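You operate a simulated robot arm through the tools that you are given. There is no shell and no other tool. Be economical: measure what you need, move in short steps, check, and stop when the job is done.

You run a simulated robot arm. Do the job below in one go: nothing can be reset, and whatever is moved stays where it is left.

TASK
Bend the green blue-capped bar square; lay it in the silver flat tray.
Fine: cap against the back stop, clamp block pushed up for the bend; bending lever and clamp block end drawn back; stops, dial and other bars stay.

Only the result counts: the job must be done as asked and must still hold three seconds after the hand-in. Knocking over, shifting, dropping, spilling or breaking anything else fails it. Lids that push on must go on centred and level and be pressed home; caps that screw on are set level and turned clockwise until they are tight.

THE ROBOT
A 7-joint arm with a two-finger parallel gripper, fixed in place. Base frame: the origin is at the foot of the arm, x ahead of it, y to its left, z up. Units: cm, rad, N and s.
Its first joint turns from -1.152 to 1.152 rad. Payload 1.57 kg.
Tool frame: the origin (TCP) lies between the finger pads and is the grasp point; the fingertips stand 3 cm ahead of it; z points along the fingers, y is the line along which they close. The gripper opens to 11 cm. The fingers are 2.4 cm wide and 1.2 cm thick; the gripper's body (4.8 by 11.2 cm) begins 7.8 cm behind the TCP.
Orientation is that of the tool frame in the base frame, as a unit quaternion [x, y, z, w]. With the fingers straight down and closing along the base's y, the tool's x points along the base's -x, its y along +y and its z along -z.

THE INTERFACE
- The arm moves only by the tool apply_moves. Its argument "steps" is a list of rows, each a list of 7 numbers: the shift along the tool's x, y, z in cm, then the turn, a rotation vector about the tool's x, y, z in rad, then the opening, from 0 (shut) to 1 (fully open). In form: [[x, y, z, rx, ry, rz, claw], ...]. A call has 1 to 10 rows; each row shifts and turns the commanded pose from where the row before left it, along the tool's axes as they then stand. Rows are played at 5 a second. More than 5 cm and 0.15 rad between two rows, or a gripper value outside its range, and nothing of the call is played. A pose out of reach is approached as far as the arm can. The call stops where the force on the tool passes 90 N (or 10 N more than at its start, if that is more) or the arm is blocked; 0.2 s more then pass. The fingers move at their own pace (about 10.8 cm/s each) and stop on an object; they squeeze with about 41 N. The grip force told is the motor's: it shows also when the fingers shut on nothing. Time passes only in rows, and 0.2 s behind the last, so rows that do not move let the fingers close. It gives the time, the measured TCP pose, the force on the tool (base axes), the opening and the grip force at its end, in the units of the frame above (readings bear some noise).
- Cameras (640 x 400 px; columns grow to the right, rows downward): "scene" is fixed at [15.21, -37.67, 140.46]; the picture's right is [0.87, -0.49, 0.00], its down [-0.31, -0.54, -0.79] and it looks along [0.39, 0.68, -0.62] (base axes); focal length 246 px, centre (320, 200). "wrist" rides on the gripper at [-3.6, 0, -8] in the tool frame; the picture's right is [0.00, -1.00, 0.00], its down [0.97, 0.00, -0.24] and it looks along [0.24, 0.00, 0.97] (tool axes); focal length 218 px, centre (320, 200).
- get_image(camera): a new picture of that camera. No time passes.
- probe_pixels(camera, pixels): for up to 12 pixels [column, row] of the newest picture of that camera ("zoom" is the newest enlarged one), the place [x, y, z] in the base frame of the surface seen there, good to about 0.3 cm, but the place of the scene camera against the robot may be out by one fixed shift of up to 1.2 cm in any direction. No time passes.
- close_up(camera, box): a new picture of the part [left, top, right, bottom] of that camera's present view, enlarged. No time passes.
- finish_job(): hands the job in; it is judged then, once.

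Work in short steps. Measure before you move; look again where a grasp or a placing could have gone wrong, and mend it. You have 80 turns and 54 pictures in all, those below and enlarged ones among them. Open the gripper and draw the arm clear of the work before you hand the job in, unless the task says otherwise; then end with one line.

The tools are called as name(argument=value, ...) on one line, values as JSON. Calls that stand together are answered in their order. apply_moves: Moves the arm, as the interface text tells. Its arguments: {"type":"object","properties":{"steps":{"type":"array","items":{"type":"array","items":{"type":"number"}}}},"required":["steps"]} The other tools are called the same way: get_image (camera) takes a picture; probe_pixels (camera, pixels) gives the place of the surface under pixels of a picture; close_up (camera, box) takes an enlarged picture of a part of a camera's view; finish_job () hands the job in.

At the start:

```text
time: 0.0
tool_pos: [40.33, -0.54, 117.05]
orientation: [0.0, 1.0, 0.0, -0.001]
contact_force: [-0.3, 0.4, -0.9]
finger_gap: 11.02
grasp_force: 0.1
```

scene: 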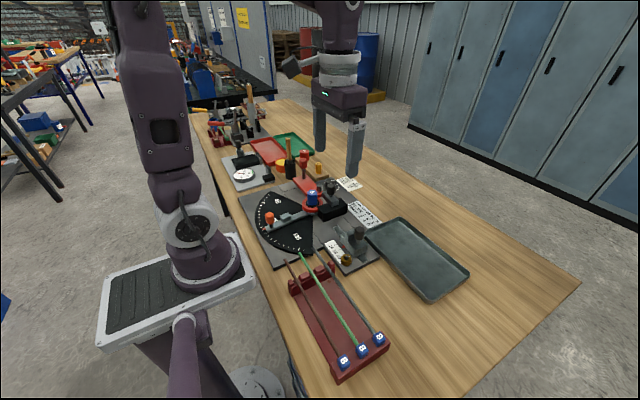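
wrist: 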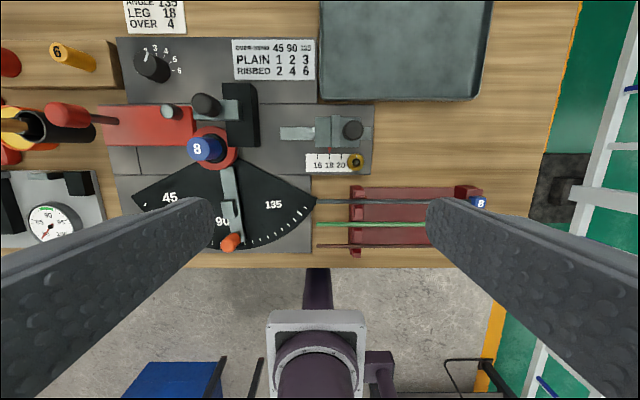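

I start by looking closer at the bending bench in both views.

close_up(camera="scene", box=[230, 140, 400, 270])

close_up(camera="wrist", box=[90, 0, 390, 260])

close_up(camera="scene", box=[260, 230, 400, 390])

```text
3.08 times, centred on (315, 205) of scene
```

zoom: 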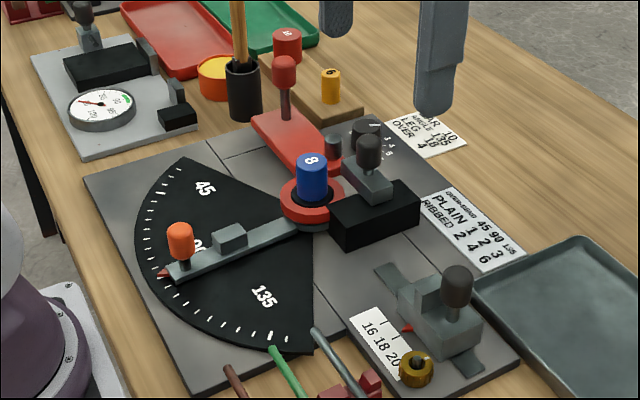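

```text
1.54 times, centred on (240, 130) of wrist
```

zoom: 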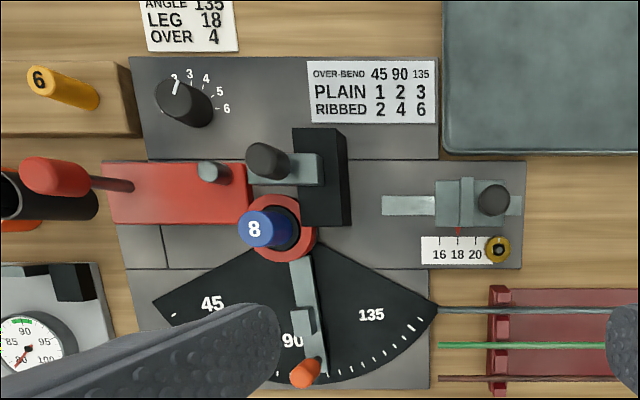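

```text
2.50 times, centred on (330, 310) of scene
```

zoom: 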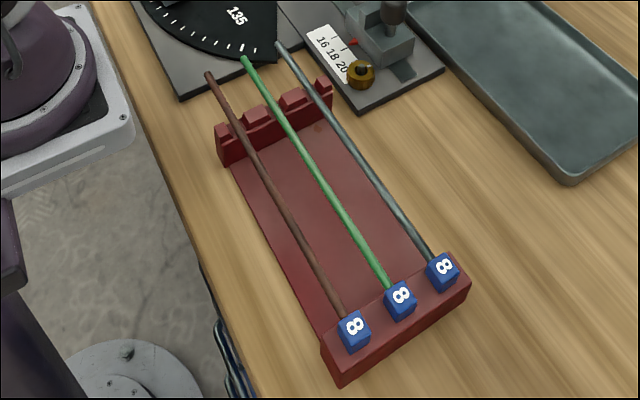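

The red lever (knob about 65,115), black clamp block with knob (205,105), and back stop (335,130) look identifiable. I measure them in the wrist view.

probe_pixels(camera="wrist", pixels=[[201, 149], [205, 103], [240, 115], [65, 114], [171, 112], [150, 130], [231, 242], [228, 185], [298, 133], [352, 130], [356, 161], [330, 135]])

probe_pixels(camera="scene", pixels=[[344, 363], [363, 351], [380, 339], [340, 312], [300, 252], [318, 252], [313, 198], [332, 190], [304, 160], [352, 235], [383, 231], [430, 299]])

probe_pixels(camera="wrist", pixels=[[322, 225], [400, 225], [360, 200], [418, 224], [478, 203], [330, 90], [480, 90], [320, 40], [400, 40], [490, 20], [372, 165], [120, 50]])

```text
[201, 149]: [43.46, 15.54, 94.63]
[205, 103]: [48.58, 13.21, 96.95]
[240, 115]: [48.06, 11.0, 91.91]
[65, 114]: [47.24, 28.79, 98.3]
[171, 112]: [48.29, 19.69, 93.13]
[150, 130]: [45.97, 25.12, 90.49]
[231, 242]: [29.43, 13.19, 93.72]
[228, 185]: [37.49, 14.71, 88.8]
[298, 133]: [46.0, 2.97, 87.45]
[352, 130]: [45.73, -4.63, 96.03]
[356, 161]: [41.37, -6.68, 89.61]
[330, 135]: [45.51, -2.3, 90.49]
```

```text
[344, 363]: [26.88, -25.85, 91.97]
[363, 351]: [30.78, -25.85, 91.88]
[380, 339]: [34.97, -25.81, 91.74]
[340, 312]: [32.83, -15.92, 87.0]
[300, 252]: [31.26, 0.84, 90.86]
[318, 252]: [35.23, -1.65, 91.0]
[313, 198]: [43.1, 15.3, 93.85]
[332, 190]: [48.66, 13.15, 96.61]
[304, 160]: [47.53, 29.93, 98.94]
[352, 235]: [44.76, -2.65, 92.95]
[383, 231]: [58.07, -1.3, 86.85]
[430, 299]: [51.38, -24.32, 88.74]
```

```text
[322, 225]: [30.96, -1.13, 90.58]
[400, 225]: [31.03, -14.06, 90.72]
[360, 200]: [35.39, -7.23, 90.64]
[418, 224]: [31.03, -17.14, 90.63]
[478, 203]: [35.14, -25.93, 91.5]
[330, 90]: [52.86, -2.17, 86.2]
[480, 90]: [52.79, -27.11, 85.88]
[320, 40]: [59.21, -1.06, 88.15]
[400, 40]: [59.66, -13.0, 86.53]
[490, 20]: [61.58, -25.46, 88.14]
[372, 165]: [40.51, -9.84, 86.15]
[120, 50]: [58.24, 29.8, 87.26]
```

Probes of both cameras agree; the table is near z≈86. I move above the die (43,15) for a closer wrist view.

apply_moves(steps=[[0, 4, 1, 0, 0, 0, 1], [0, 4, 1, 0, 0, 0, 1], [0, 4, 1, 0, 0, 0, 1], [0, 2, 1, 0, 0, 0, 1], [0, 0, 0, 0, 0, 0, 1]])

get_image(camera="wrist")

close_up(camera="wrist", box=[200, 20, 440, 220])

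close_up(camera="scene", box=[290, 165, 390, 275])

```text
time: 1.2
tool_pos: [40.22, 13.3, 112.89]
orientation: [0.0, 1.0, 0.0, 0.0]
contact_force: [0.3, -0.1, 1.3]
finger_gap: 11.01
grasp_force: 0.1
```

```text
48 pictures are left
```

wrist: 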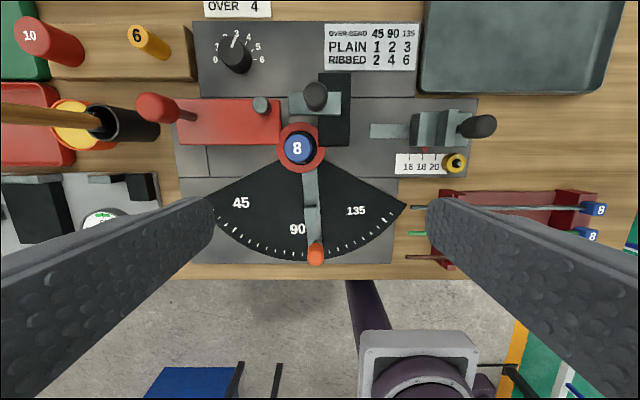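

```text
2.00 times, centred on (320, 120) of wrist
```

zoom: 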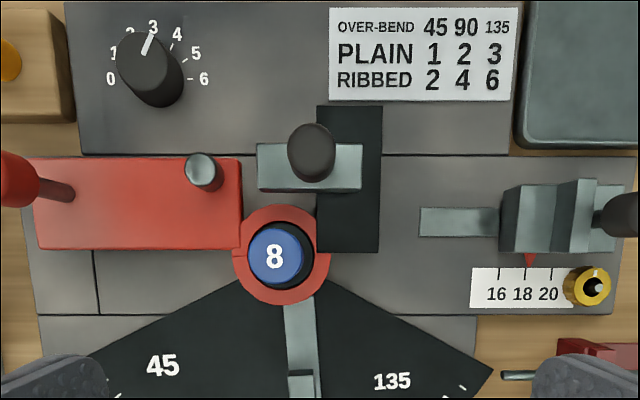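

```text
3.64 times, centred on (340, 220) of scene
```

zoom: 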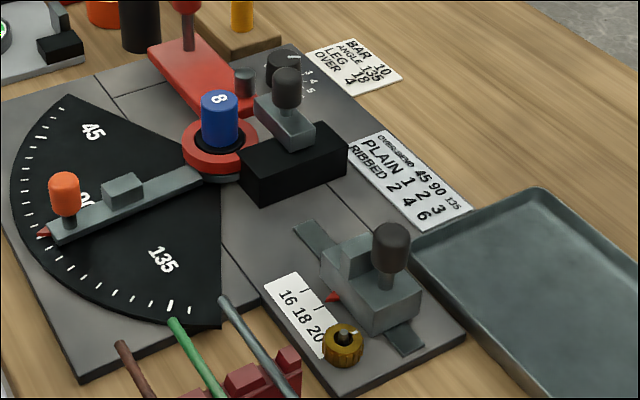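

The grey clamp block rides on the black track along x; the red lever pivots about the die. I need the angle stop's reading and whether the green bar is ribbed.

close_up(camera="wrist", box=[250, 190, 410, 290])

close_up(camera="scene", box=[320, 290, 400, 370])

probe_pixels(camera="wrist", pixels=[[298, 148], [316, 95], [297, 104], [340, 104], [331, 140], [262, 105], [150, 106], [230, 125], [315, 225], [425, 125], [444, 127], [413, 130]])

```text
4.00 times, centred on (330, 240) of wrist
```

zoom: 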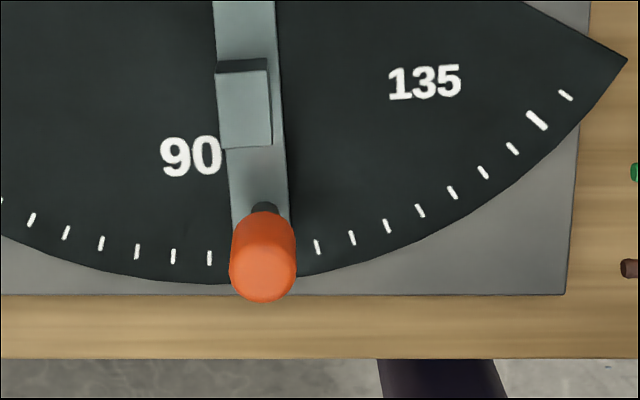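

```text
5.00 times, centred on (360, 330) of scene
```

zoom: 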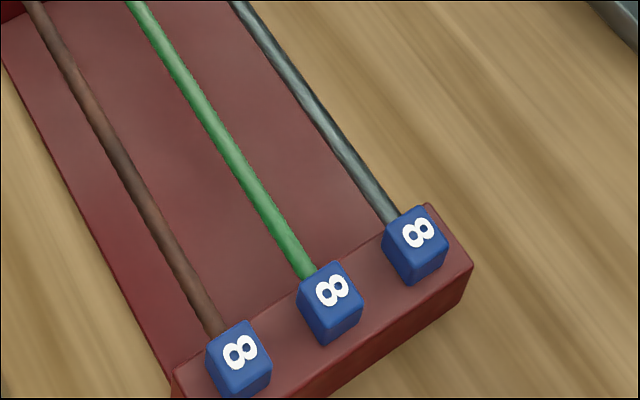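

```text
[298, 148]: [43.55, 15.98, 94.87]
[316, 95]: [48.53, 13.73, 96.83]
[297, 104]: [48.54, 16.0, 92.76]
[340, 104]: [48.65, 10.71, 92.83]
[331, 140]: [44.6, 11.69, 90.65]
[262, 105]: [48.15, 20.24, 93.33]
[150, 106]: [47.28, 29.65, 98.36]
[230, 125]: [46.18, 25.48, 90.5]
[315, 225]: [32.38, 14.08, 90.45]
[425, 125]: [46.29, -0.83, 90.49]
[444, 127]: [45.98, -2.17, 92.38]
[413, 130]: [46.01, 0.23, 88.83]
```

The stop arm sits near the 90–95 tick. I go lower over the back stop to see its seat for the cap.

apply_moves(steps=[[-2, -4, 2, 0, 0, 0, 1], [-2, -4, 3, 0, 0, 0, 1], [0, -4, 3, 0, 0, 0, 1], [0, -1, 2, 0, 0, 0, 1], [0, 0, 0, 0, 0, 0, 1]])

get_image(camera="wrist")

```text
refused: row 2 steps farther than a row can; nothing moved
```

```text
43 pictures are left
```

wrist: 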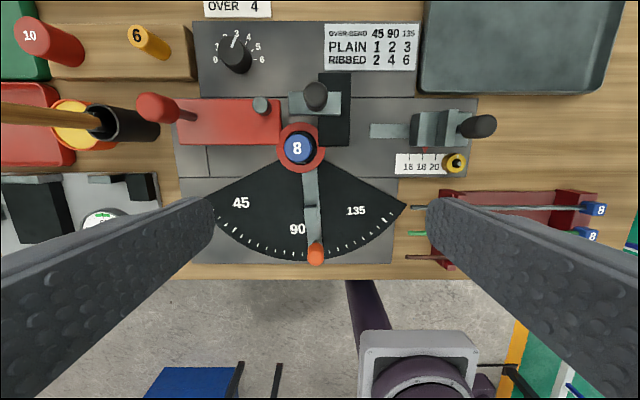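

The row was too long; I split it into shorter rows.

apply_moves(steps=[[-2, -3, 2, 0, 0, 0, 1], [-2, -3, 2, 0, 0, 0, 1], [0, -3, 2, 0, 0, 0, 1], [0, -2, 2, 0, 0, 0, 1], [0, -2, 2, 0, 0, 0, 1], [0, 0, 0, 0, 0, 0, 1]])

get_image(camera="wrist")

close_up(camera="wrist", box=[240, 130, 420, 250])

```text
time: 2.6
tool_pos: [43.93, 0.52, 103.23]
orientation: [-0.001, 1.0, 0.001, 0.0]
contact_force: [0.0, 0.3, 0.5]
finger_gap: 11.01
grasp_force: 0.1
```

```text
42 pictures are left
```

wrist: 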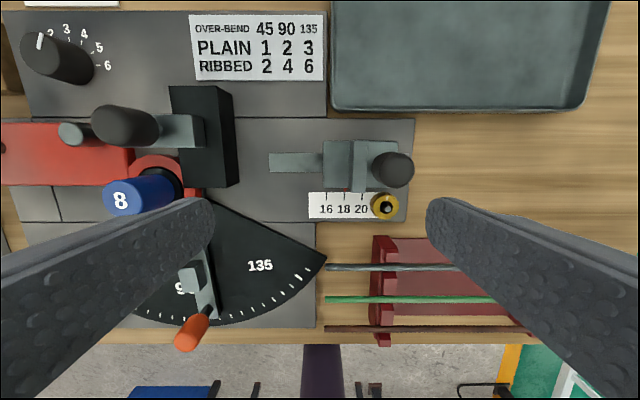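

```text
3.33 times, centred on (330, 190) of wrist
```

zoom: 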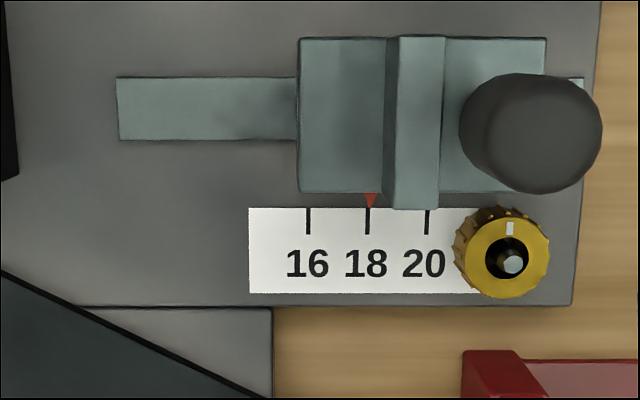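

The back stop has a low ledge and an upright plate; the cap goes on the ledge against the plate. I measure ledge, plate, clamp and bar geometry in this view.

probe_pixels(camera="wrist", pixels=[[335, 145], [335, 180], [335, 163], [326, 163], [348, 163], [358, 146], [358, 186], [365, 165], [206, 130], [200, 175], [175, 132], [195, 132]])

probe_pixels(camera="wrist", pixels=[[327, 268], [327, 300], [380, 300], [420, 300], [381, 248], [383, 285], [400, 270], [145, 195], [300, 160], [280, 160], [215, 100], [196, 275]])

```text
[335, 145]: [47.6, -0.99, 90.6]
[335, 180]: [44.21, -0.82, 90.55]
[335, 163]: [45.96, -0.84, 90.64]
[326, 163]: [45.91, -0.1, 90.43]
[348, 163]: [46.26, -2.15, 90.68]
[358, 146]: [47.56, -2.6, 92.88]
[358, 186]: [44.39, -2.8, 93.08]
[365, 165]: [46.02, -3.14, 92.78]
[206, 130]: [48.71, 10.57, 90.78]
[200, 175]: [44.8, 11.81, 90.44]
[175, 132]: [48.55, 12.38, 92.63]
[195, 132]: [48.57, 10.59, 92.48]
```

```text
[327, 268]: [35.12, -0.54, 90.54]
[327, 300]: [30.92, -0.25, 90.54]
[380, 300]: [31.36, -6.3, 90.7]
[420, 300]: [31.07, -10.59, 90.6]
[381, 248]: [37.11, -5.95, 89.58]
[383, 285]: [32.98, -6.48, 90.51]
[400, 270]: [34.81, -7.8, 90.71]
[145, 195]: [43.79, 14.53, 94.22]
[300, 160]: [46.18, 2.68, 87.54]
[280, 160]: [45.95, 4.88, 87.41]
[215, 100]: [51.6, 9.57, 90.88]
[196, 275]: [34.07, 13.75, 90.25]
```

Ledge z≈90.6, plate face y≈-2.2, bar lane x≈45.5–46.7; green bar at x≈31. I turn the tool 90° so that fingers close along x.

apply_moves(steps=[[0, 0, -1, 0, 0, 0.15, 1], [0, 0, 0, 0, 0, 0.15, 1], [0, 0, 0, 0, 0, 0.15, 1], [0, 0, 0, 0, 0, 0.15, 1], [0, 0, 0, 0, 0, 0.15, 1], [0, 0, 0, 0, 0, 0.15, 0.5], [0, 0, 0, 0, 0, 0.15, 0.27], [0, 0, 0, 0, 0, 0.15, 0.27], [0, 0, 0, 0, 0, 0.15, 0.27], [0, 0, 0, 0, 0, 0.15, 0.27]])

apply_moves(steps=[[0, 0, 0, 0, 0, 0.0708, 0.27], [-4, -2.5, 0, 0, 0, 0, 0.27], [-4, -2.5, 0, 0, 0, 0, 0.27], [-4, -2.5, 0, 0, 0, 0, 0.27], [-4, -2.5, 0, 0, 0, 0, 0.27], [-4, -2.8, 0, 0, 0, 0, 0.27], [0, 0, 0, 0, 0, 0, 0.27]])

get_image(camera="wrist")

```text
time: 4.8
tool_pos: [44.33, 0.44, 104.17]
orientation: [0.682, 0.731, 0.0, 0.001]
contact_force: [-0.7, 0.3, -0.2]
finger_gap: 3.0
grasp_force: 0.0
```

```text
time: 6.4
tool_pos: [31.47, -19.68, 104.25]
orientation: [0.707, 0.708, 0.0, 0.0]
contact_force: [0.1, -0.4, 0.4]
finger_gap: 3.0
grasp_force: 0.1
```

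```text
40 pictures are left
```

wrist: 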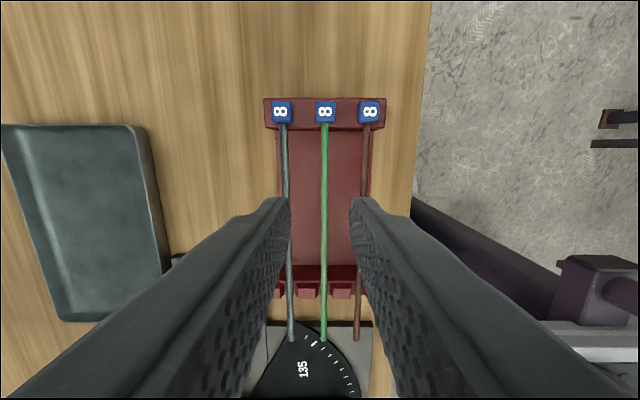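

The bar (column 325) lies between the fingers, slightly toward -x. I probe cap, bar and rack bed for heights, and close up on the bar surface.

probe_pixels(camera="wrist", pixels=[[325, 103], [325, 112], [325, 120], [316, 113], [334, 113], [325, 140], [325, 180], [324, 220], [310, 180], [310, 130], [345, 160], [340, 220]])

close_up(camera="wrist", box=[260, 90, 390, 190])

```text
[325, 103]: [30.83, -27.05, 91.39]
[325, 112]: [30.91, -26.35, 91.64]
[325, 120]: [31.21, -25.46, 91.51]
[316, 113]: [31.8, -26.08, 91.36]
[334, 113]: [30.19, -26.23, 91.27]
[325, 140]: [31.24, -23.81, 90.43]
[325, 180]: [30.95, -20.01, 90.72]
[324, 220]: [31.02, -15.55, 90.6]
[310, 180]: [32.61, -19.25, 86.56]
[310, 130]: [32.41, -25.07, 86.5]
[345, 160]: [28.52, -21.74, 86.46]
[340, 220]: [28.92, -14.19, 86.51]
```

```text
4.00 times, centred on (325, 140) of wrist
```

zoom: 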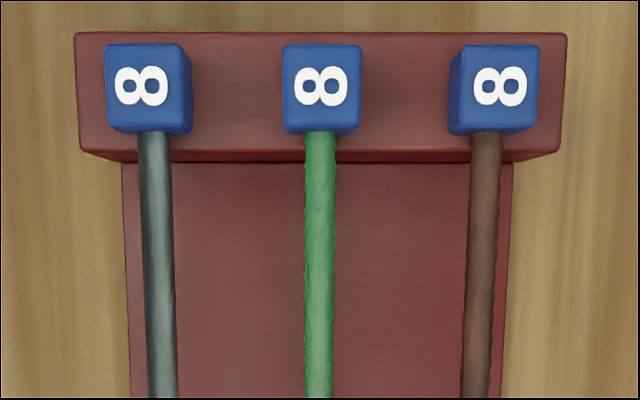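

The green bar shows ribbed edges (over-bend 4 for 90°). I centre over x=31.03 and descend to z≈90.8, then close.

apply_moves(steps=[[0, -0.43, 2, 0, 0, 0, 0.27], [0, 0, 4, 0, 0, 0, 0.27], [0, 0, 4, 0, 0, 0, 0.27], [0, 0, 2.4, 0, 0, 0, 0.27], [0, 0, 1, 0, 0, 0, 0.27], [0, 0, 0, 0, 0, 0, 0.27]])

get_image(camera="scene")

```text
time: 7.8
tool_pos: [31.02, -19.61, 90.88]
orientation: [0.707, 0.707, 0.0, 0.0]
contact_force: [0.5, 0.7, 0.1]
finger_gap: 2.97
grasp_force: 0.0
```

```text
38 pictures are left
```

scene: 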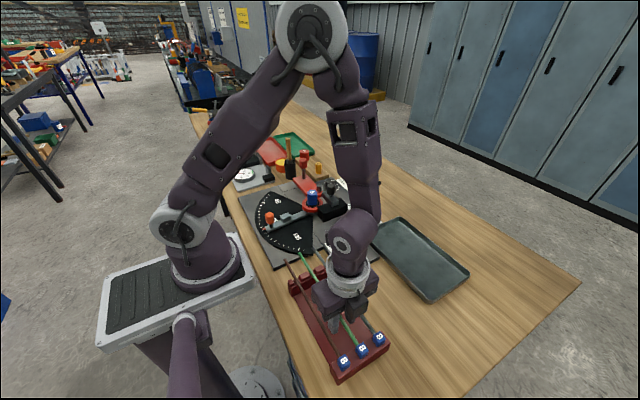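

Fingers straddle the green bar with no contact. I close and lift straight up.

apply_moves(steps=[[0, 0, 0, 0, 0, 0, 0], [0, 0, 0, 0, 0, 0, 0], [0, 0, 0, 0, 0, 0, 0], [0, 0, -1, 0, 0, 0, 0], [0, 0, -2, 0, 0, 0, 0], [0, 0, -4, 0, 0, 0, 0], [0, 0, -3, 0, 0, 0, 0], [0, 0, 0, 0, 0, 0, 0]])

get_image(camera="scene")

get_image(camera="wrist")

```text
time: 9.6
tool_pos: [31.08, -19.55, 100.92]
orientation: [0.707, 0.707, 0.001, 0.0]
contact_force: [0.6, 0.4, -1.1]
finger_gap: 0.7
grasp_force: 26.8
```

```text
37 pictures are left
```

scene: 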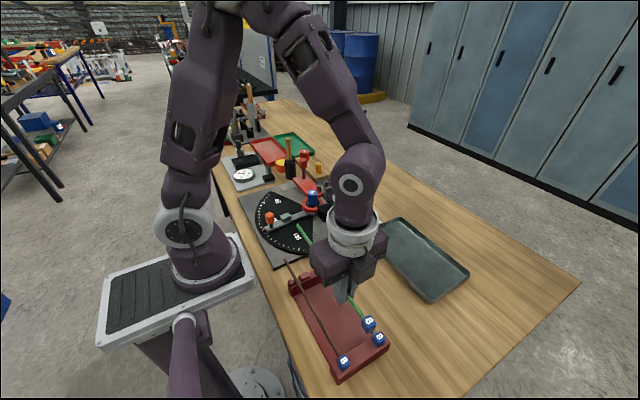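

```text
36 pictures are left
```

wrist: 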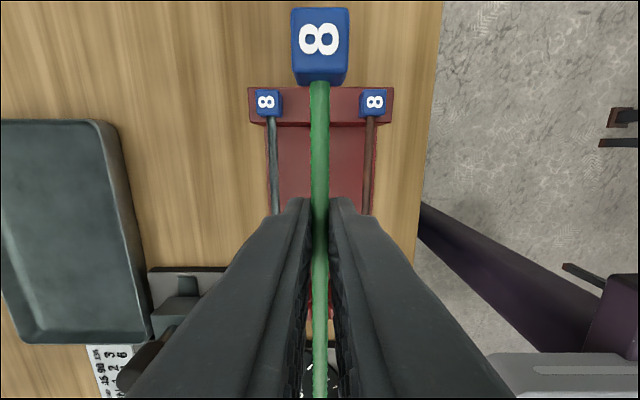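

The bar is held level. I probe it in the grip for the cap extents relative to the TCP.

probe_pixels(camera="wrist", pixels=[[320, 12], [320, 40], [318, 62], [318, 68], [318, 78], [295, 45], [346, 45], [319, 90], [319, 150], [319, 190], [296, 76], [342, 76]])

```text
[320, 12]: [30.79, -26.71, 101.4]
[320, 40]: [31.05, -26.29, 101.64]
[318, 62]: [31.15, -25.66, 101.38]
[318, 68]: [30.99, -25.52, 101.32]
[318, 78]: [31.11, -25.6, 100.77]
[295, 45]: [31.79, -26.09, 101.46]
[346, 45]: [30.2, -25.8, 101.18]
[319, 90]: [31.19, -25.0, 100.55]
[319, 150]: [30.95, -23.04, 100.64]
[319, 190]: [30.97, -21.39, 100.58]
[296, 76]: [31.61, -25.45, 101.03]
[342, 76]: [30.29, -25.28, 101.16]
```

Axis lies 0.7 below the TCP, cap rear ≈7.4 behind it. I carry the bar above the lane: TCP to (46.0, 6.4, 101).

apply_moves(steps=[[3, 2.13, -2, 0, 0, 0, 0], [3.8, 2.13, 0, 0, 0, 0, 0], [3.8, 2.13, 0, 0, 0, 0, 0], [3.8, 2.13, 0, 0, 0, 0, 0], [3.8, 2.13, 0, 0, 0, 0, 0], [3.8, 2.13, 0, 0, 0, 0, 0], [3.95, 2.14, 0, 0, 0, 0, 0], [0, 0, 2, 0, 0, 0, 0], [0, 0, 0, 0, 0, 0, 0]])

get_image(camera="wrist")

get_image(camera="scene")

```text
time: 11.6
tool_pos: [45.89, 6.73, 100.69]
orientation: [0.706, 0.708, 0.0, -0.001]
contact_force: [0.3, -0.5, -0.5]
finger_gap: 0.69
grasp_force: 26.3
```

```text
35 pictures are left
```

wrist: 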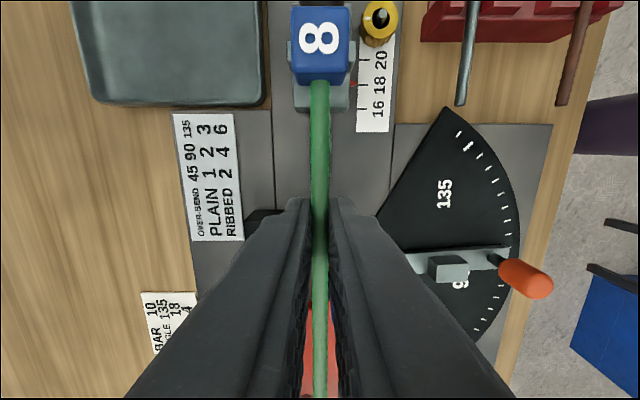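

```text
34 pictures are left
```

scene: 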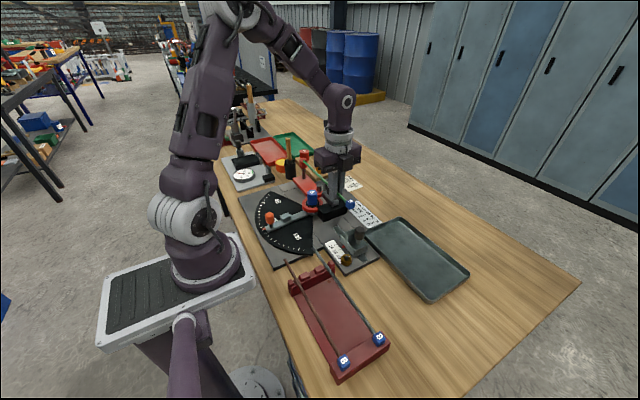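

The cap is over the ledge. I check the bar's lane between die and clamp/roller from the scene before lowering.

close_up(camera="scene", box=[280, 145, 380, 265])

apply_moves(steps=[[0, 0, 2, 0, 0, 0, 0], [0, 0, 1.5, 0, 0, 0, 0], [0, 0, 0, 0, 0, 0, 0]])

close_up(camera="scene", box=[280, 145, 380, 265])

```text
3.33 times, centred on (330, 205) of scene
```

zoom: 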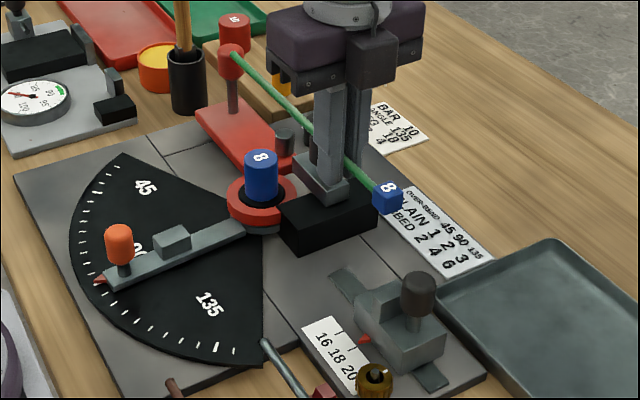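

```text
time: 12.4
tool_pos: [45.83, 6.42, 97.11]
orientation: [0.706, 0.708, 0.0, 0.0]
contact_force: [-0.8, -0.2, -0.9]
finger_gap: 0.68
grasp_force: 26.2
```

```text
3.33 times, centred on (330, 205) of scene
```

zoom: 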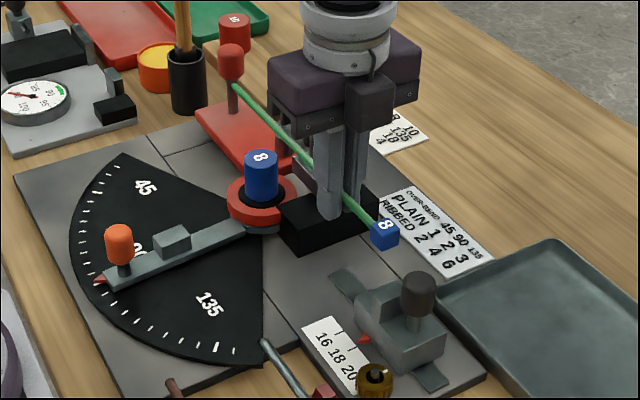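

Lane looks right so far. I probe die and clamp edges in the zoomed scene view to verify x clearances.

probe_pixels(camera="zoom", pixels=[[246, 185], [276, 185], [262, 158], [233, 200], [295, 190], [262, 215], [282, 150], [290, 165], [300, 192], [380, 225], [310, 160], [285, 205]])

```text
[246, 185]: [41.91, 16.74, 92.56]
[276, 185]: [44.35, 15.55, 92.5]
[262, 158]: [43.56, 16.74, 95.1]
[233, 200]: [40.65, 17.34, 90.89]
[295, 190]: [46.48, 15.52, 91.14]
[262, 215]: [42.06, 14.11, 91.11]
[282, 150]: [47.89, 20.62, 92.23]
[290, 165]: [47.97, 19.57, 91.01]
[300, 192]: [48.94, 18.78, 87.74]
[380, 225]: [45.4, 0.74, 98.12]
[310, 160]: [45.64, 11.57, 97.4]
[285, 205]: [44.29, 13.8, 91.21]
```

Die rear face ≈45.0, roller/clamp face ≈47.1, so x=45.85 is clear. I lower most of the way.

apply_moves(steps=[[0, 0, 2, 0, 0, 0, 0], [0, 0, 1.5, 0, 0, 0, 0], [0, 0, 0.6, 0, 0, 0, 0], [0, 0, 0, 0, 0, 0, 0]])

close_up(camera="scene", box=[280, 145, 380, 265])

get_image(camera="wrist")

```text
time: 13.4
tool_pos: [45.92, 6.44, 93.12]
orientation: [0.707, 0.707, 0.0, 0.0]
contact_force: [-0.5, 0.2, -1.9]
finger_gap: 0.68
grasp_force: 26.9
```

```text
3.33 times, centred on (330, 205) of scene
```

zoom: 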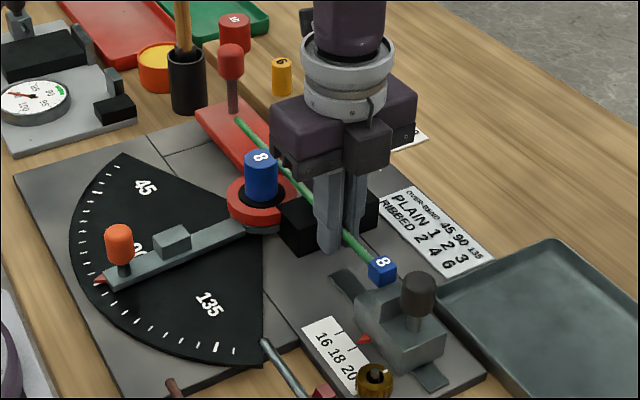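

```text
30 pictures are left
```

wrist: 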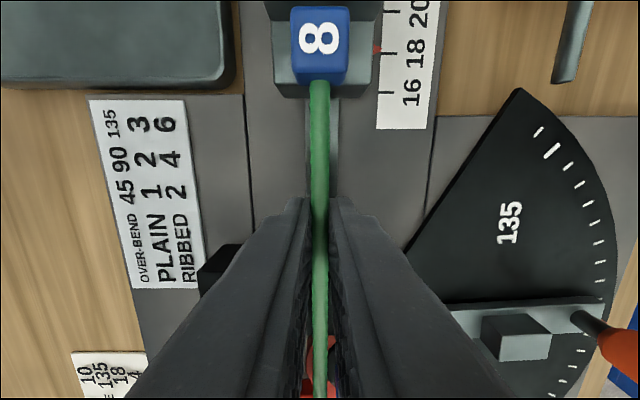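

Cap sits above the ledge just ahead of the plate. I lower in small steps to find contact.

apply_moves(steps=[[0, 0, 0.3, 0, 0, 0, 0], [0, 0, 0.2, 0, 0, 0, 0], [0, 0, 0.2, 0, 0, 0, 0], [0, 0, 0, 0, 0, 0, 0]])

apply_moves(steps=[[-0.3, 0, 0, 0, 0, 0, 0], [-0.3, 0, 0, 0, 0, 0, 0], [0, 0, 0, 0, 0, 0, 0]])

get_image(camera="wrist")

close_up(camera="scene", box=[320, 200, 380, 260])

```text
time: 14.4
tool_pos: [45.94, 6.46, 92.37]
orientation: [0.707, 0.708, 0.0, 0.0]
contact_force: [0.4, 0.4, -1.2]
finger_gap: 0.69
grasp_force: 26.5
```

```text
time: 15.2
tool_pos: [46.08, 5.69, 92.4]
orientation: [0.706, 0.708, 0.0, 0.0]
contact_force: [-1.4, 0.1, -0.7]
finger_gap: 0.68
grasp_force: 26.6
```

```text
29 pictures are left
```

wrist: 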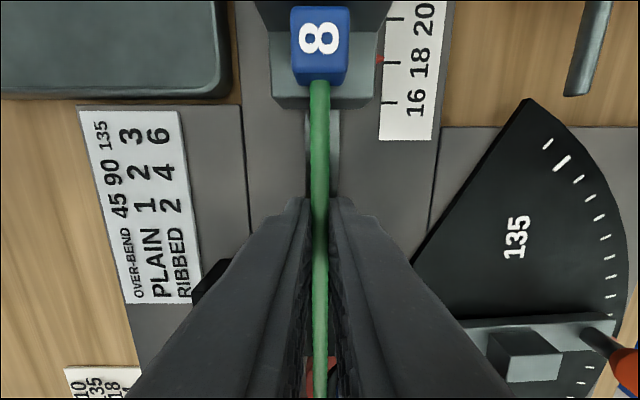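

```text
6.67 times, centred on (350, 230) of scene
```

zoom: 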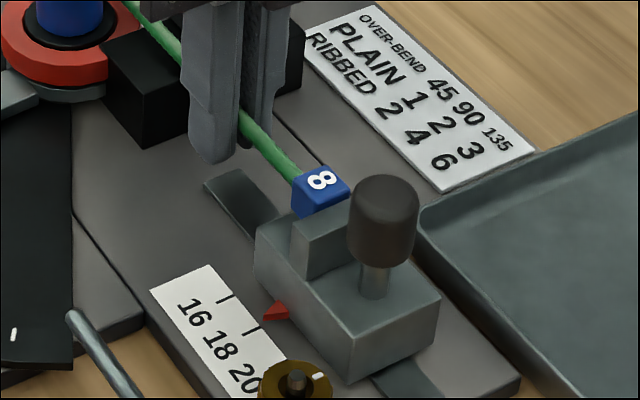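

No contact yet. I ease down 0.2 and then feel toward the plate in small steps.

apply_moves(steps=[[0, 0, 0.1, 0, 0, 0, 0], [0, 0, 0.1, 0, 0, 0, 0], [0, 0, 0, 0, 0, 0, 0]])

apply_moves(steps=[[-0.15, 0, 0, 0, 0, 0, 0], [-0.1, 0, 0, 0, 0, 0, 0], [0, 0, 0, 0, 0, 0, 0]])

apply_moves(steps=[[-0.1, 0, 0, 0, 0, 0, 0], [0, 0, 0, 0, 0, 0, 0]])

```text
time: 16.0
tool_pos: [45.99, 5.79, 92.2]
orientation: [0.707, 0.707, 0.0, 0.0]
contact_force: [0.7, -0.4, -0.7]
finger_gap: 0.71
grasp_force: 26.5
```

```text
time: 16.8
tool_pos: [46.01, 5.6, 92.23]
orientation: [0.707, 0.708, 0.0, 0.0]
contact_force: [0.5, 0.1, -1.8]
finger_gap: 0.7
grasp_force: 26.7
```

```text
time: 17.4
tool_pos: [46.04, 5.41, 92.17]
orientation: [0.706, 0.708, 0.0, 0.0]
contact_force: [0.2, 1.6, -1.9]
finger_gap: 0.71
grasp_force: 26.5
```

Still near zero force. I keep feeling: down 0.1 steps and toward the plate.

apply_moves(steps=[[0, 0, 0.1, 0, 0, 0, 0], [0, 0, 0.1, 0, 0, 0, 0], [0, 0, 0, 0, 0, 0, 0]])

apply_moves(steps=[[-0.1, 0, 0, 0, 0, 0, 0], [0, 0, 0, 0, 0, 0, 0]])

close_up(camera="scene", box=[320, 200, 380, 260])

```text
time: 18.2
tool_pos: [45.83, 5.47, 92.14]
orientation: [0.707, 0.707, 0.0, 0.001]
contact_force: [-1.3, 0.3, -0.7]
finger_gap: 0.69
grasp_force: 26.2
```

```text
time: 18.8
tool_pos: [45.8, 5.41, 92.14]
orientation: [0.706, 0.708, 0.0, 0.0]
contact_force: [0.8, 1.7, -1.3]
finger_gap: 0.69
grasp_force: 25.8
```

```text
6.67 times, centred on (350, 230) of scene
```

zoom: 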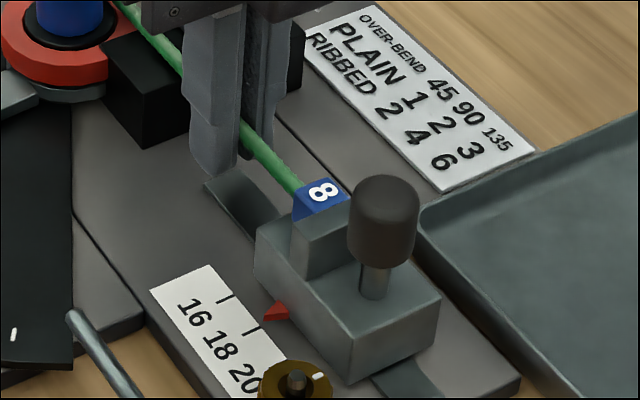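

The cap is now almost against the plate. I continue with single small steps.

apply_moves(steps=[[-0.12, 0, 0, 0, 0, 0, 0], [0, 0, 0, 0, 0, 0, 0]])

apply_moves(steps=[[-0.12, 0, 0, 0, 0, 0, 0], [0, 0, 0, 0, 0, 0, 0]])

apply_moves(steps=[[0, 0, 0.12, 0, 0, 0, 0], [0, 0, 0, 0, 0, 0, 0]])

```text
time: 19.4
tool_pos: [45.88, 5.32, 92.09]
orientation: [0.707, 0.707, 0.0, 0.0]
contact_force: [-0.7, 6.0, 0.6]
finger_gap: 0.7
grasp_force: 26.4
```

```text
time: 20.0
tool_pos: [45.8, 5.15, 92.13]
orientation: [0.707, 0.708, 0.0, 0.0]
contact_force: [-0.2, 3.0, -0.5]
finger_gap: 0.68
grasp_force: 26.2
```

```text
time: 20.6
tool_pos: [45.86, 5.17, 91.95]
orientation: [0.707, 0.707, 0.0, 0.0]
contact_force: [-0.5, 3.4, -0.1]
finger_gap: 0.69
grasp_force: 26.0
```

The cap now touches the plate (3–6 N). I lower until it sits on the ledge.

apply_moves(steps=[[0, 0, 0.12, 0, 0, 0, 0], [0, 0, 0, 0, 0, 0, 0]])

apply_moves(steps=[[0, 0, 0.12, 0, 0, 0, 0], [0, 0, 0, 0, 0, 0, 0]])

close_up(camera="wrist", box=[240, 0, 440, 130])

close_up(camera="scene", box=[280, 145, 380, 265])

```text
time: 21.2
tool_pos: [46.05, 5.07, 91.79]
orientation: [0.706, 0.708, 0.001, 0.0]
contact_force: [1.6, 4.7, 10.5]
finger_gap: 0.7
grasp_force: 25.9
```

```text
time: 21.8
tool_pos: [45.9, 5.1, 91.78]
orientation: [0.707, 0.708, 0.0, 0.0]
contact_force: [3.4, 8.5, 17.6]
finger_gap: 0.71
grasp_force: 26.4
```

```text
3.08 times, centred on (340, 65) of wrist
```

zoom: 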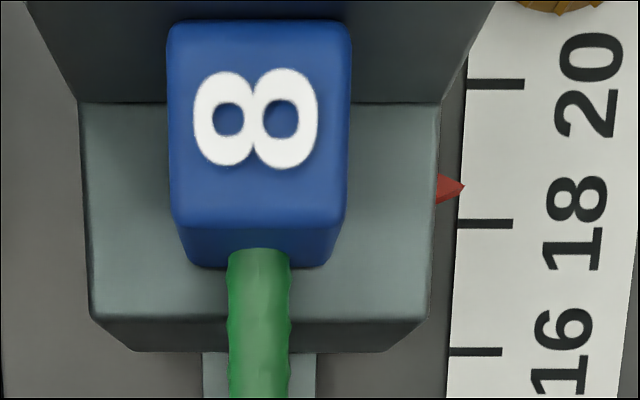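

```text
3.33 times, centred on (330, 205) of scene
```

zoom: 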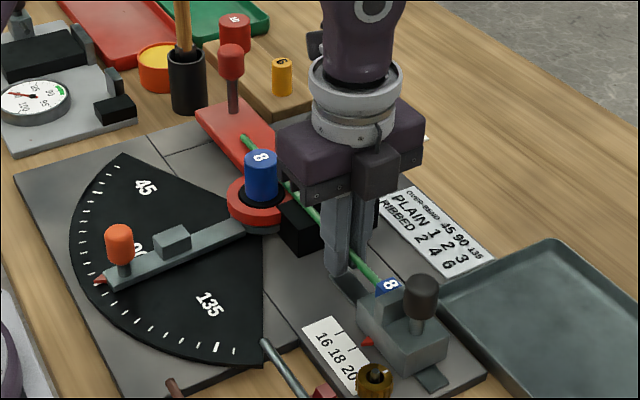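

The red pointer looks a bit off the 18 mark; I check whether the back stop crept, using the same scene close-up as before.

close_up(camera="scene", box=[320, 200, 380, 260])

probe_pixels(camera="zoom", pixels=[[278, 315], [257, 332], [385, 185], [294, 225], [300, 270], [350, 340]])

```text
6.67 times, centred on (350, 230) of scene
```

zoom: 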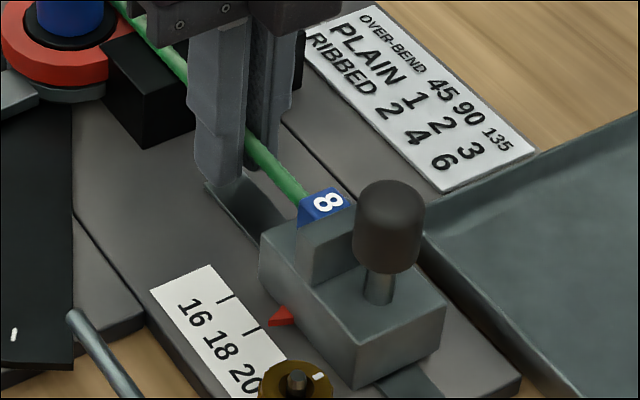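

```text
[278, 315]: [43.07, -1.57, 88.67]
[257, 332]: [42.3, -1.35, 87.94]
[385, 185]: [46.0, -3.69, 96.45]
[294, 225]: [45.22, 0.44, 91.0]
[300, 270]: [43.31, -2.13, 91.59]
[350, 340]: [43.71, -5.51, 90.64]
```

The stop crept about 0.4 cm toward -y (pointer tip moved by about 5–6 zoom px), so it slides at only a few newtons. I will release the bar, then push the stop back from behind so it and the cap return together; first relax the forces.

apply_moves(steps=[[0.08, 0, -0.2, 0, 0, 0, 0], [0, 0, 0, 0, 0, 0, 0]])

apply_moves(steps=[[0, 0, 0, 0, 0, 0, 0.1], [0, 0, 0, 0, 0, 0, 0.2], [0, 0, 0, 0, 0, 0, 0.2], [0, 0, -1, 0, 0, 0, 0.2], [0, 0, -3, 0, 0, 0, 0.2], [0, 0, -4, 0, 0, 0, 0.2], [0, 0, -4, 0, 0, 0, 0.2], [0, 0, 0, 0, 0, 0, 0.2]])

get_image(camera="wrist")

close_up(camera="scene", box=[270, 145, 390, 265])

```text
time: 22.4
tool_pos: [45.94, 5.23, 91.81]
orientation: [0.707, 0.707, 0.0, 0.0]
contact_force: [-1.4, 1.9, -1.8]
finger_gap: 0.69
grasp_force: 26.1
```

```text
time: 24.2
tool_pos: [45.77, 5.11, 103.53]
orientation: [0.707, 0.707, 0.0, 0.0]
contact_force: [-0.4, 0.0, 0.8]
finger_gap: 2.2
grasp_force: 0.1
```

```text
23 pictures are left
```

wrist: 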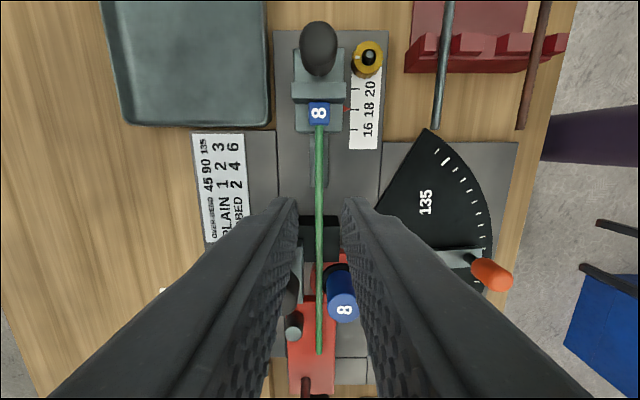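

```text
3.33 times, centred on (330, 205) of scene
```

zoom: 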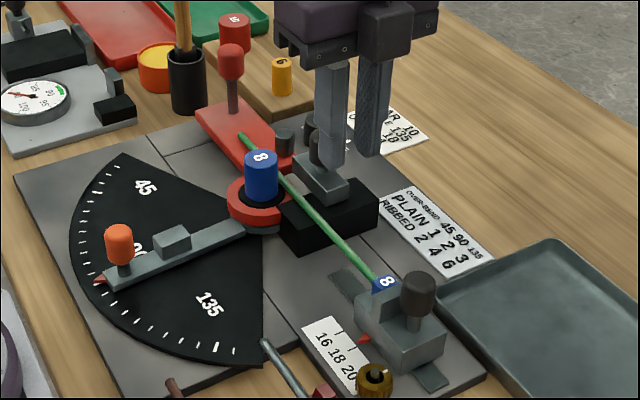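

The bar rests well in the lane between die and roller. I zoom at the pointer from here to quantify the stop's shift.

close_up(camera="wrist", box=[290, 70, 390, 150])

probe_pixels(camera="wrist", pixels=[[318, 35], [318, 55], [318, 75], [318, 90], [318, 112], [318, 125], [301, 90], [318, 60], [312, 78], [325, 78], [318, 350], [318, 220]])

```text
5.00 times, centred on (340, 110) of wrist
```

zoom: 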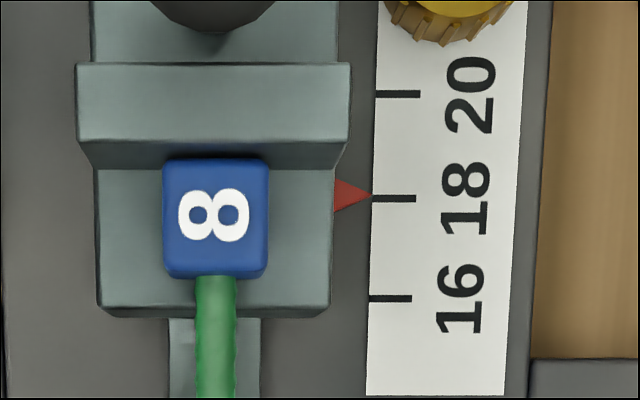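

```text
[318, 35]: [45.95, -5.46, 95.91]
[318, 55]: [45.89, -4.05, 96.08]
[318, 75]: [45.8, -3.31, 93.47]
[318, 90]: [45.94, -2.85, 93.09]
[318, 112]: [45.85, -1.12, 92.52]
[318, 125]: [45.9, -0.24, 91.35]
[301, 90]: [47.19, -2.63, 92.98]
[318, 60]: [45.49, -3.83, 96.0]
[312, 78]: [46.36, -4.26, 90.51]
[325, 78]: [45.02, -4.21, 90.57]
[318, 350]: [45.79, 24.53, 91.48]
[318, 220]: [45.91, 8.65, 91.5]
```

The pointer tip (372,197) is exactly at the 18 mark again, so the stop merely yields and springs back. There may be a ~0.2 cm gap behind the cap, so I regrip and nudge it back gently.

apply_moves(steps=[[0, 0, 4, 0, 0, 0, 0.2], [0, 0, 4, 0, 0, 0, 0.2], [0, 0, 3, 0, 0, 0, 0.2], [0, 0, 0.7, 0, 0, 0, 0.2], [0, 0, 0, 0, 0, 0, 0], [0, 0, 0, 0, 0, 0, 0], [0, 0, 0, 0, 0, 0, 0]])

apply_moves(steps=[[-0.06, 0, 0, 0, 0, 0, 0], [0, 0, 0, 0, 0, 0, 0]])

apply_moves(steps=[[-0.06, 0, 0, 0, 0, 0, 0], [0, 0, 0, 0, 0, 0, 0]])

```text
time: 25.8
tool_pos: [45.66, 5.02, 92.06]
orientation: [0.706, 0.708, 0.001, -0.001]
contact_force: [0.1, -0.9, 0.0]
finger_gap: 0.67
grasp_force: 26.7
```

```text
time: 26.4
tool_pos: [45.89, 4.97, 92.09]
orientation: [0.706, 0.708, 0.0, 0.001]
contact_force: [1.1, 0.1, 0.3]
finger_gap: 0.68
grasp_force: 27.3
```

```text
time: 27.0
tool_pos: [45.78, 4.95, 92.15]
orientation: [0.706, 0.708, 0.0, 0.0]
contact_force: [0.2, -0.7, 0.1]
finger_gap: 0.71
grasp_force: 26.1
```

No contact yet, so there was a gap. I continue in 0.06 cm nudges.

apply_moves(steps=[[-0.06, 0, 0, 0, 0, 0, 0], [0, 0, 0, 0, 0, 0, 0]])

apply_moves(steps=[[-0.06, 0, 0, 0, 0, 0, 0], [0, 0, 0, 0, 0, 0, 0]])

apply_moves(steps=[[-0.06, 0, 0, 0, 0, 0, 0], [0, 0, 0, 0, 0, 0, 0]])

```text
time: 27.6
tool_pos: [45.97, 5.02, 92.05]
orientation: [0.707, 0.708, 0.0, 0.001]
contact_force: [-0.6, 2.4, 0.7]
finger_gap: 0.7
grasp_force: 26.5
```

```text
time: 28.2
tool_pos: [45.81, 4.74, 92.16]
orientation: [0.707, 0.707, 0.0, 0.0]
contact_force: [-0.2, 5.9, -2.4]
finger_gap: 0.67
grasp_force: 25.8
```

```text
time: 28.8
tool_pos: [45.99, 4.76, 92.14]
orientation: [0.707, 0.707, 0.0, -0.001]
contact_force: [-1.4, 3.9, 0.4]
finger_gap: 0.72
grasp_force: 26.9
```

Contact found at the third nudge; I back off about 0.1 so only a touch remains, and release gently, then rise.

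apply_moves(steps=[[0.06, 0, 0, 0, 0, 0, 0], [0.04, 0, 0, 0, 0, 0, 0], [0, 0, 0, 0, 0, 0, 0]])

apply_moves(steps=[[0, 0, 0, 0, 0, 0, 0.09], [0, 0, 0, 0, 0, 0, 0.12], [0, 0, 0, 0, 0, 0, 0.2], [0, 0, -3, 0, 0, 0, 0.2], [0, 0, -4, 0, 0, 0, 0.2], [0, 0, -4.4, 0, 0, 0, 0.2], [0, 0, 0, 0, 0, 0, 0.2]])

close_up(camera="wrist", box=[290, 70, 390, 150])

```text
time: 29.6
tool_pos: [45.91, 4.88, 92.1]
orientation: [0.706, 0.708, 0.0, -0.001]
contact_force: [0.3, -0.3, -0.3]
finger_gap: 0.68
grasp_force: 26.0
```

```text
time: 31.2
tool_pos: [46.0, 4.87, 103.69]
orientation: [0.706, 0.708, 0.001, 0.0]
contact_force: [-0.2, 0.1, -1.0]
finger_gap: 2.2
grasp_force: 0.0
```

```text
5.00 times, centred on (340, 110) of wrist
```

zoom: 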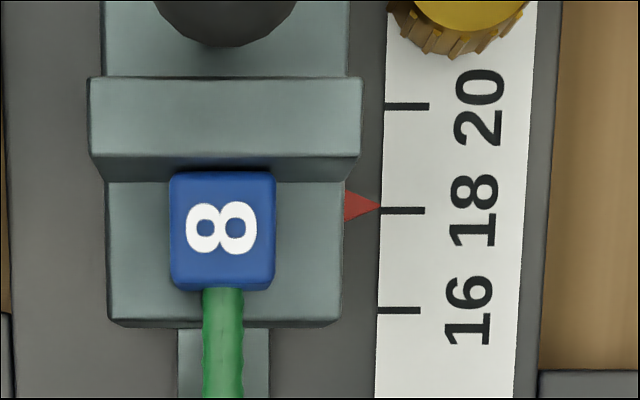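

The cap sits at the plate with pointer on 18. Next I go over the clamp knob (48.6, 13.4) to straddle it.

apply_moves(steps=[[4.2, 1.3, 0, 0, 0, 0, 0.38], [4.33, 1.35, 0, 0, 0, 0, 0.38], [0, 0, 0, 0, 0, 0, 0.38]])

get_image(camera="wrist")

```text
time: 32.0
tool_pos: [48.48, 13.55, 103.66]
orientation: [0.706, 0.708, 0.0, 0.0]
contact_force: [0.2, -0.1, -0.8]
finger_gap: 4.18
grasp_force: 0.2
```

```text
19 pictures are left
```

wrist: 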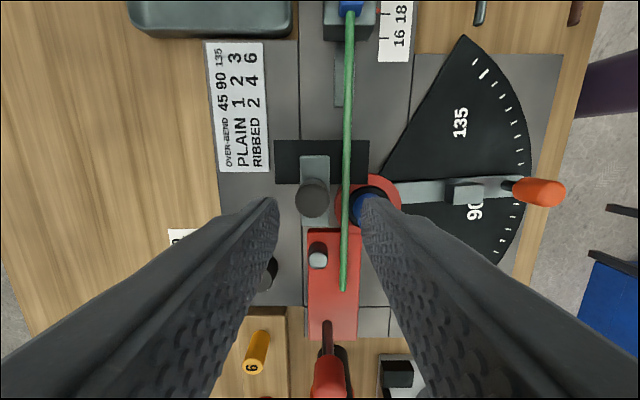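

The knob (313,197) lies between the fingers. I probe knob, clamp block, roller and lever post for positions.

probe_pixels(camera="wrist", pixels=[[313, 185], [313, 200], [298, 197], [328, 197], [301, 165], [329, 165], [317, 246], [317, 262], [327, 325], [329, 362], [328, 390], [342, 288]])

```text
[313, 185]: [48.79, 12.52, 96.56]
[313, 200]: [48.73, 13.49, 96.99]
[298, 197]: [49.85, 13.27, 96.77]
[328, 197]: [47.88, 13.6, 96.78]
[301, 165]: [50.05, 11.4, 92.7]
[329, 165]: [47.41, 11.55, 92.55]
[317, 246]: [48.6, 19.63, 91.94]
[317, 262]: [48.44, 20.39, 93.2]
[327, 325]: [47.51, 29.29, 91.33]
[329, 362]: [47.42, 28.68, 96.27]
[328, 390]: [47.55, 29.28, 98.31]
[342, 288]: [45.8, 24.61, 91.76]
```

Knob centre ≈(48.8, 13.35), top z≈97. I lower to z≈98.2, close on it, then ease it toward the die.

apply_moves(steps=[[-0.15, 0.25, 3, 0, 0, 0, 0.38], [0, 0, 2.5, 0, 0, 0, 0.38], [0, 0, 0, 0, 0, 0, 0.2], [0, 0, 0, 0, 0, 0, 0.1], [0, 0, 0, 0, 0, 0, 0], [0, 0, 0, 0, 0, 0, 0]])

apply_moves(steps=[[0, -0.3, 0, 0, 0, 0, 0], [0, -0.3, 0, 0, 0, 0, 0], [0, -0.3, 0, 0, 0, 0, 0], [0, 0, 0, 0, 0, 0, 0]])

close_up(camera="scene", box=[280, 155, 360, 235])

```text
time: 33.4
tool_pos: [48.59, 13.27, 97.95]
orientation: [0.707, 0.707, 0.0, 0.001]
contact_force: [3.8, 1.8, 3.1]
finger_gap: 2.54
grasp_force: 36.9
```

```text
time: 34.4
tool_pos: [48.01, 13.32, 98.02]
orientation: [0.706, 0.708, 0.001, 0.0]
contact_force: [0.1, 2.9, 2.1]
finger_gap: 2.57
grasp_force: 36.9
```

```text
5.00 times, centred on (320, 195) of scene
```

zoom: 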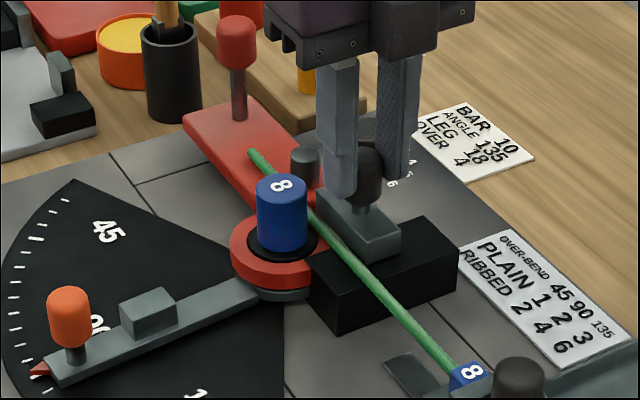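

The clamp slides easily and nears the bar. I continue in small steps watching the x force.

apply_moves(steps=[[0, -0.2, 0, 0, 0, 0, 0], [0, -0.2, 0, 0, 0, 0, 0], [0, -0.1, 0, 0, 0, 0, 0], [0, 0, 0, 0, 0, 0, 0]])

apply_moves(steps=[[0, -0.15, 0, 0, 0, 0, 0], [0, 0, 0, 0, 0, 0, 0]])

apply_moves(steps=[[0, -0.15, 0, 0, 0, 0, 0], [0, 0, 0, 0, 0, 0, 0]])

```text
time: 35.4
tool_pos: [47.46, 13.32, 98.12]
orientation: [0.706, 0.708, -0.001, 0.0]
contact_force: [4.7, -5.1, -19.7]
finger_gap: 2.57
grasp_force: 36.6
```

```text
time: 36.0
tool_pos: [47.27, 13.3, 98.12]
orientation: [0.706, 0.708, -0.001, 0.0]
contact_force: [4.1, -5.6, -29.9]
finger_gap: 2.57
grasp_force: 37.1
```

```text
time: 36.6
tool_pos: [47.23, 13.32, 98.1]
orientation: [0.706, 0.708, 0.001, 0.0]
contact_force: [3.0, -9.1, -18.9]
finger_gap: 2.56
grasp_force: 37.0
```

An unexpected downward force of ~20–30 N appeared. I look before going further.

close_up(camera="scene", box=[280, 155, 360, 235])

```text
5.00 times, centred on (320, 195) of scene
```

zoom: 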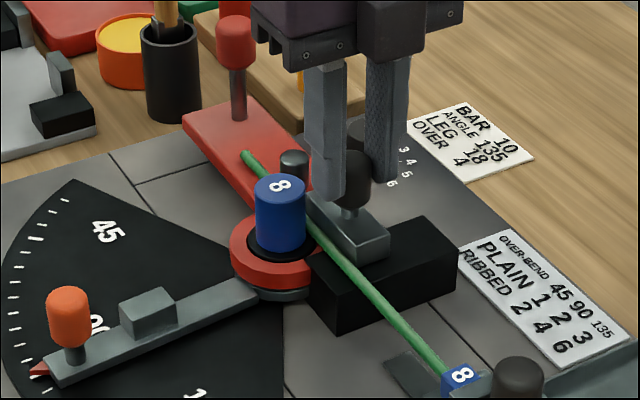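

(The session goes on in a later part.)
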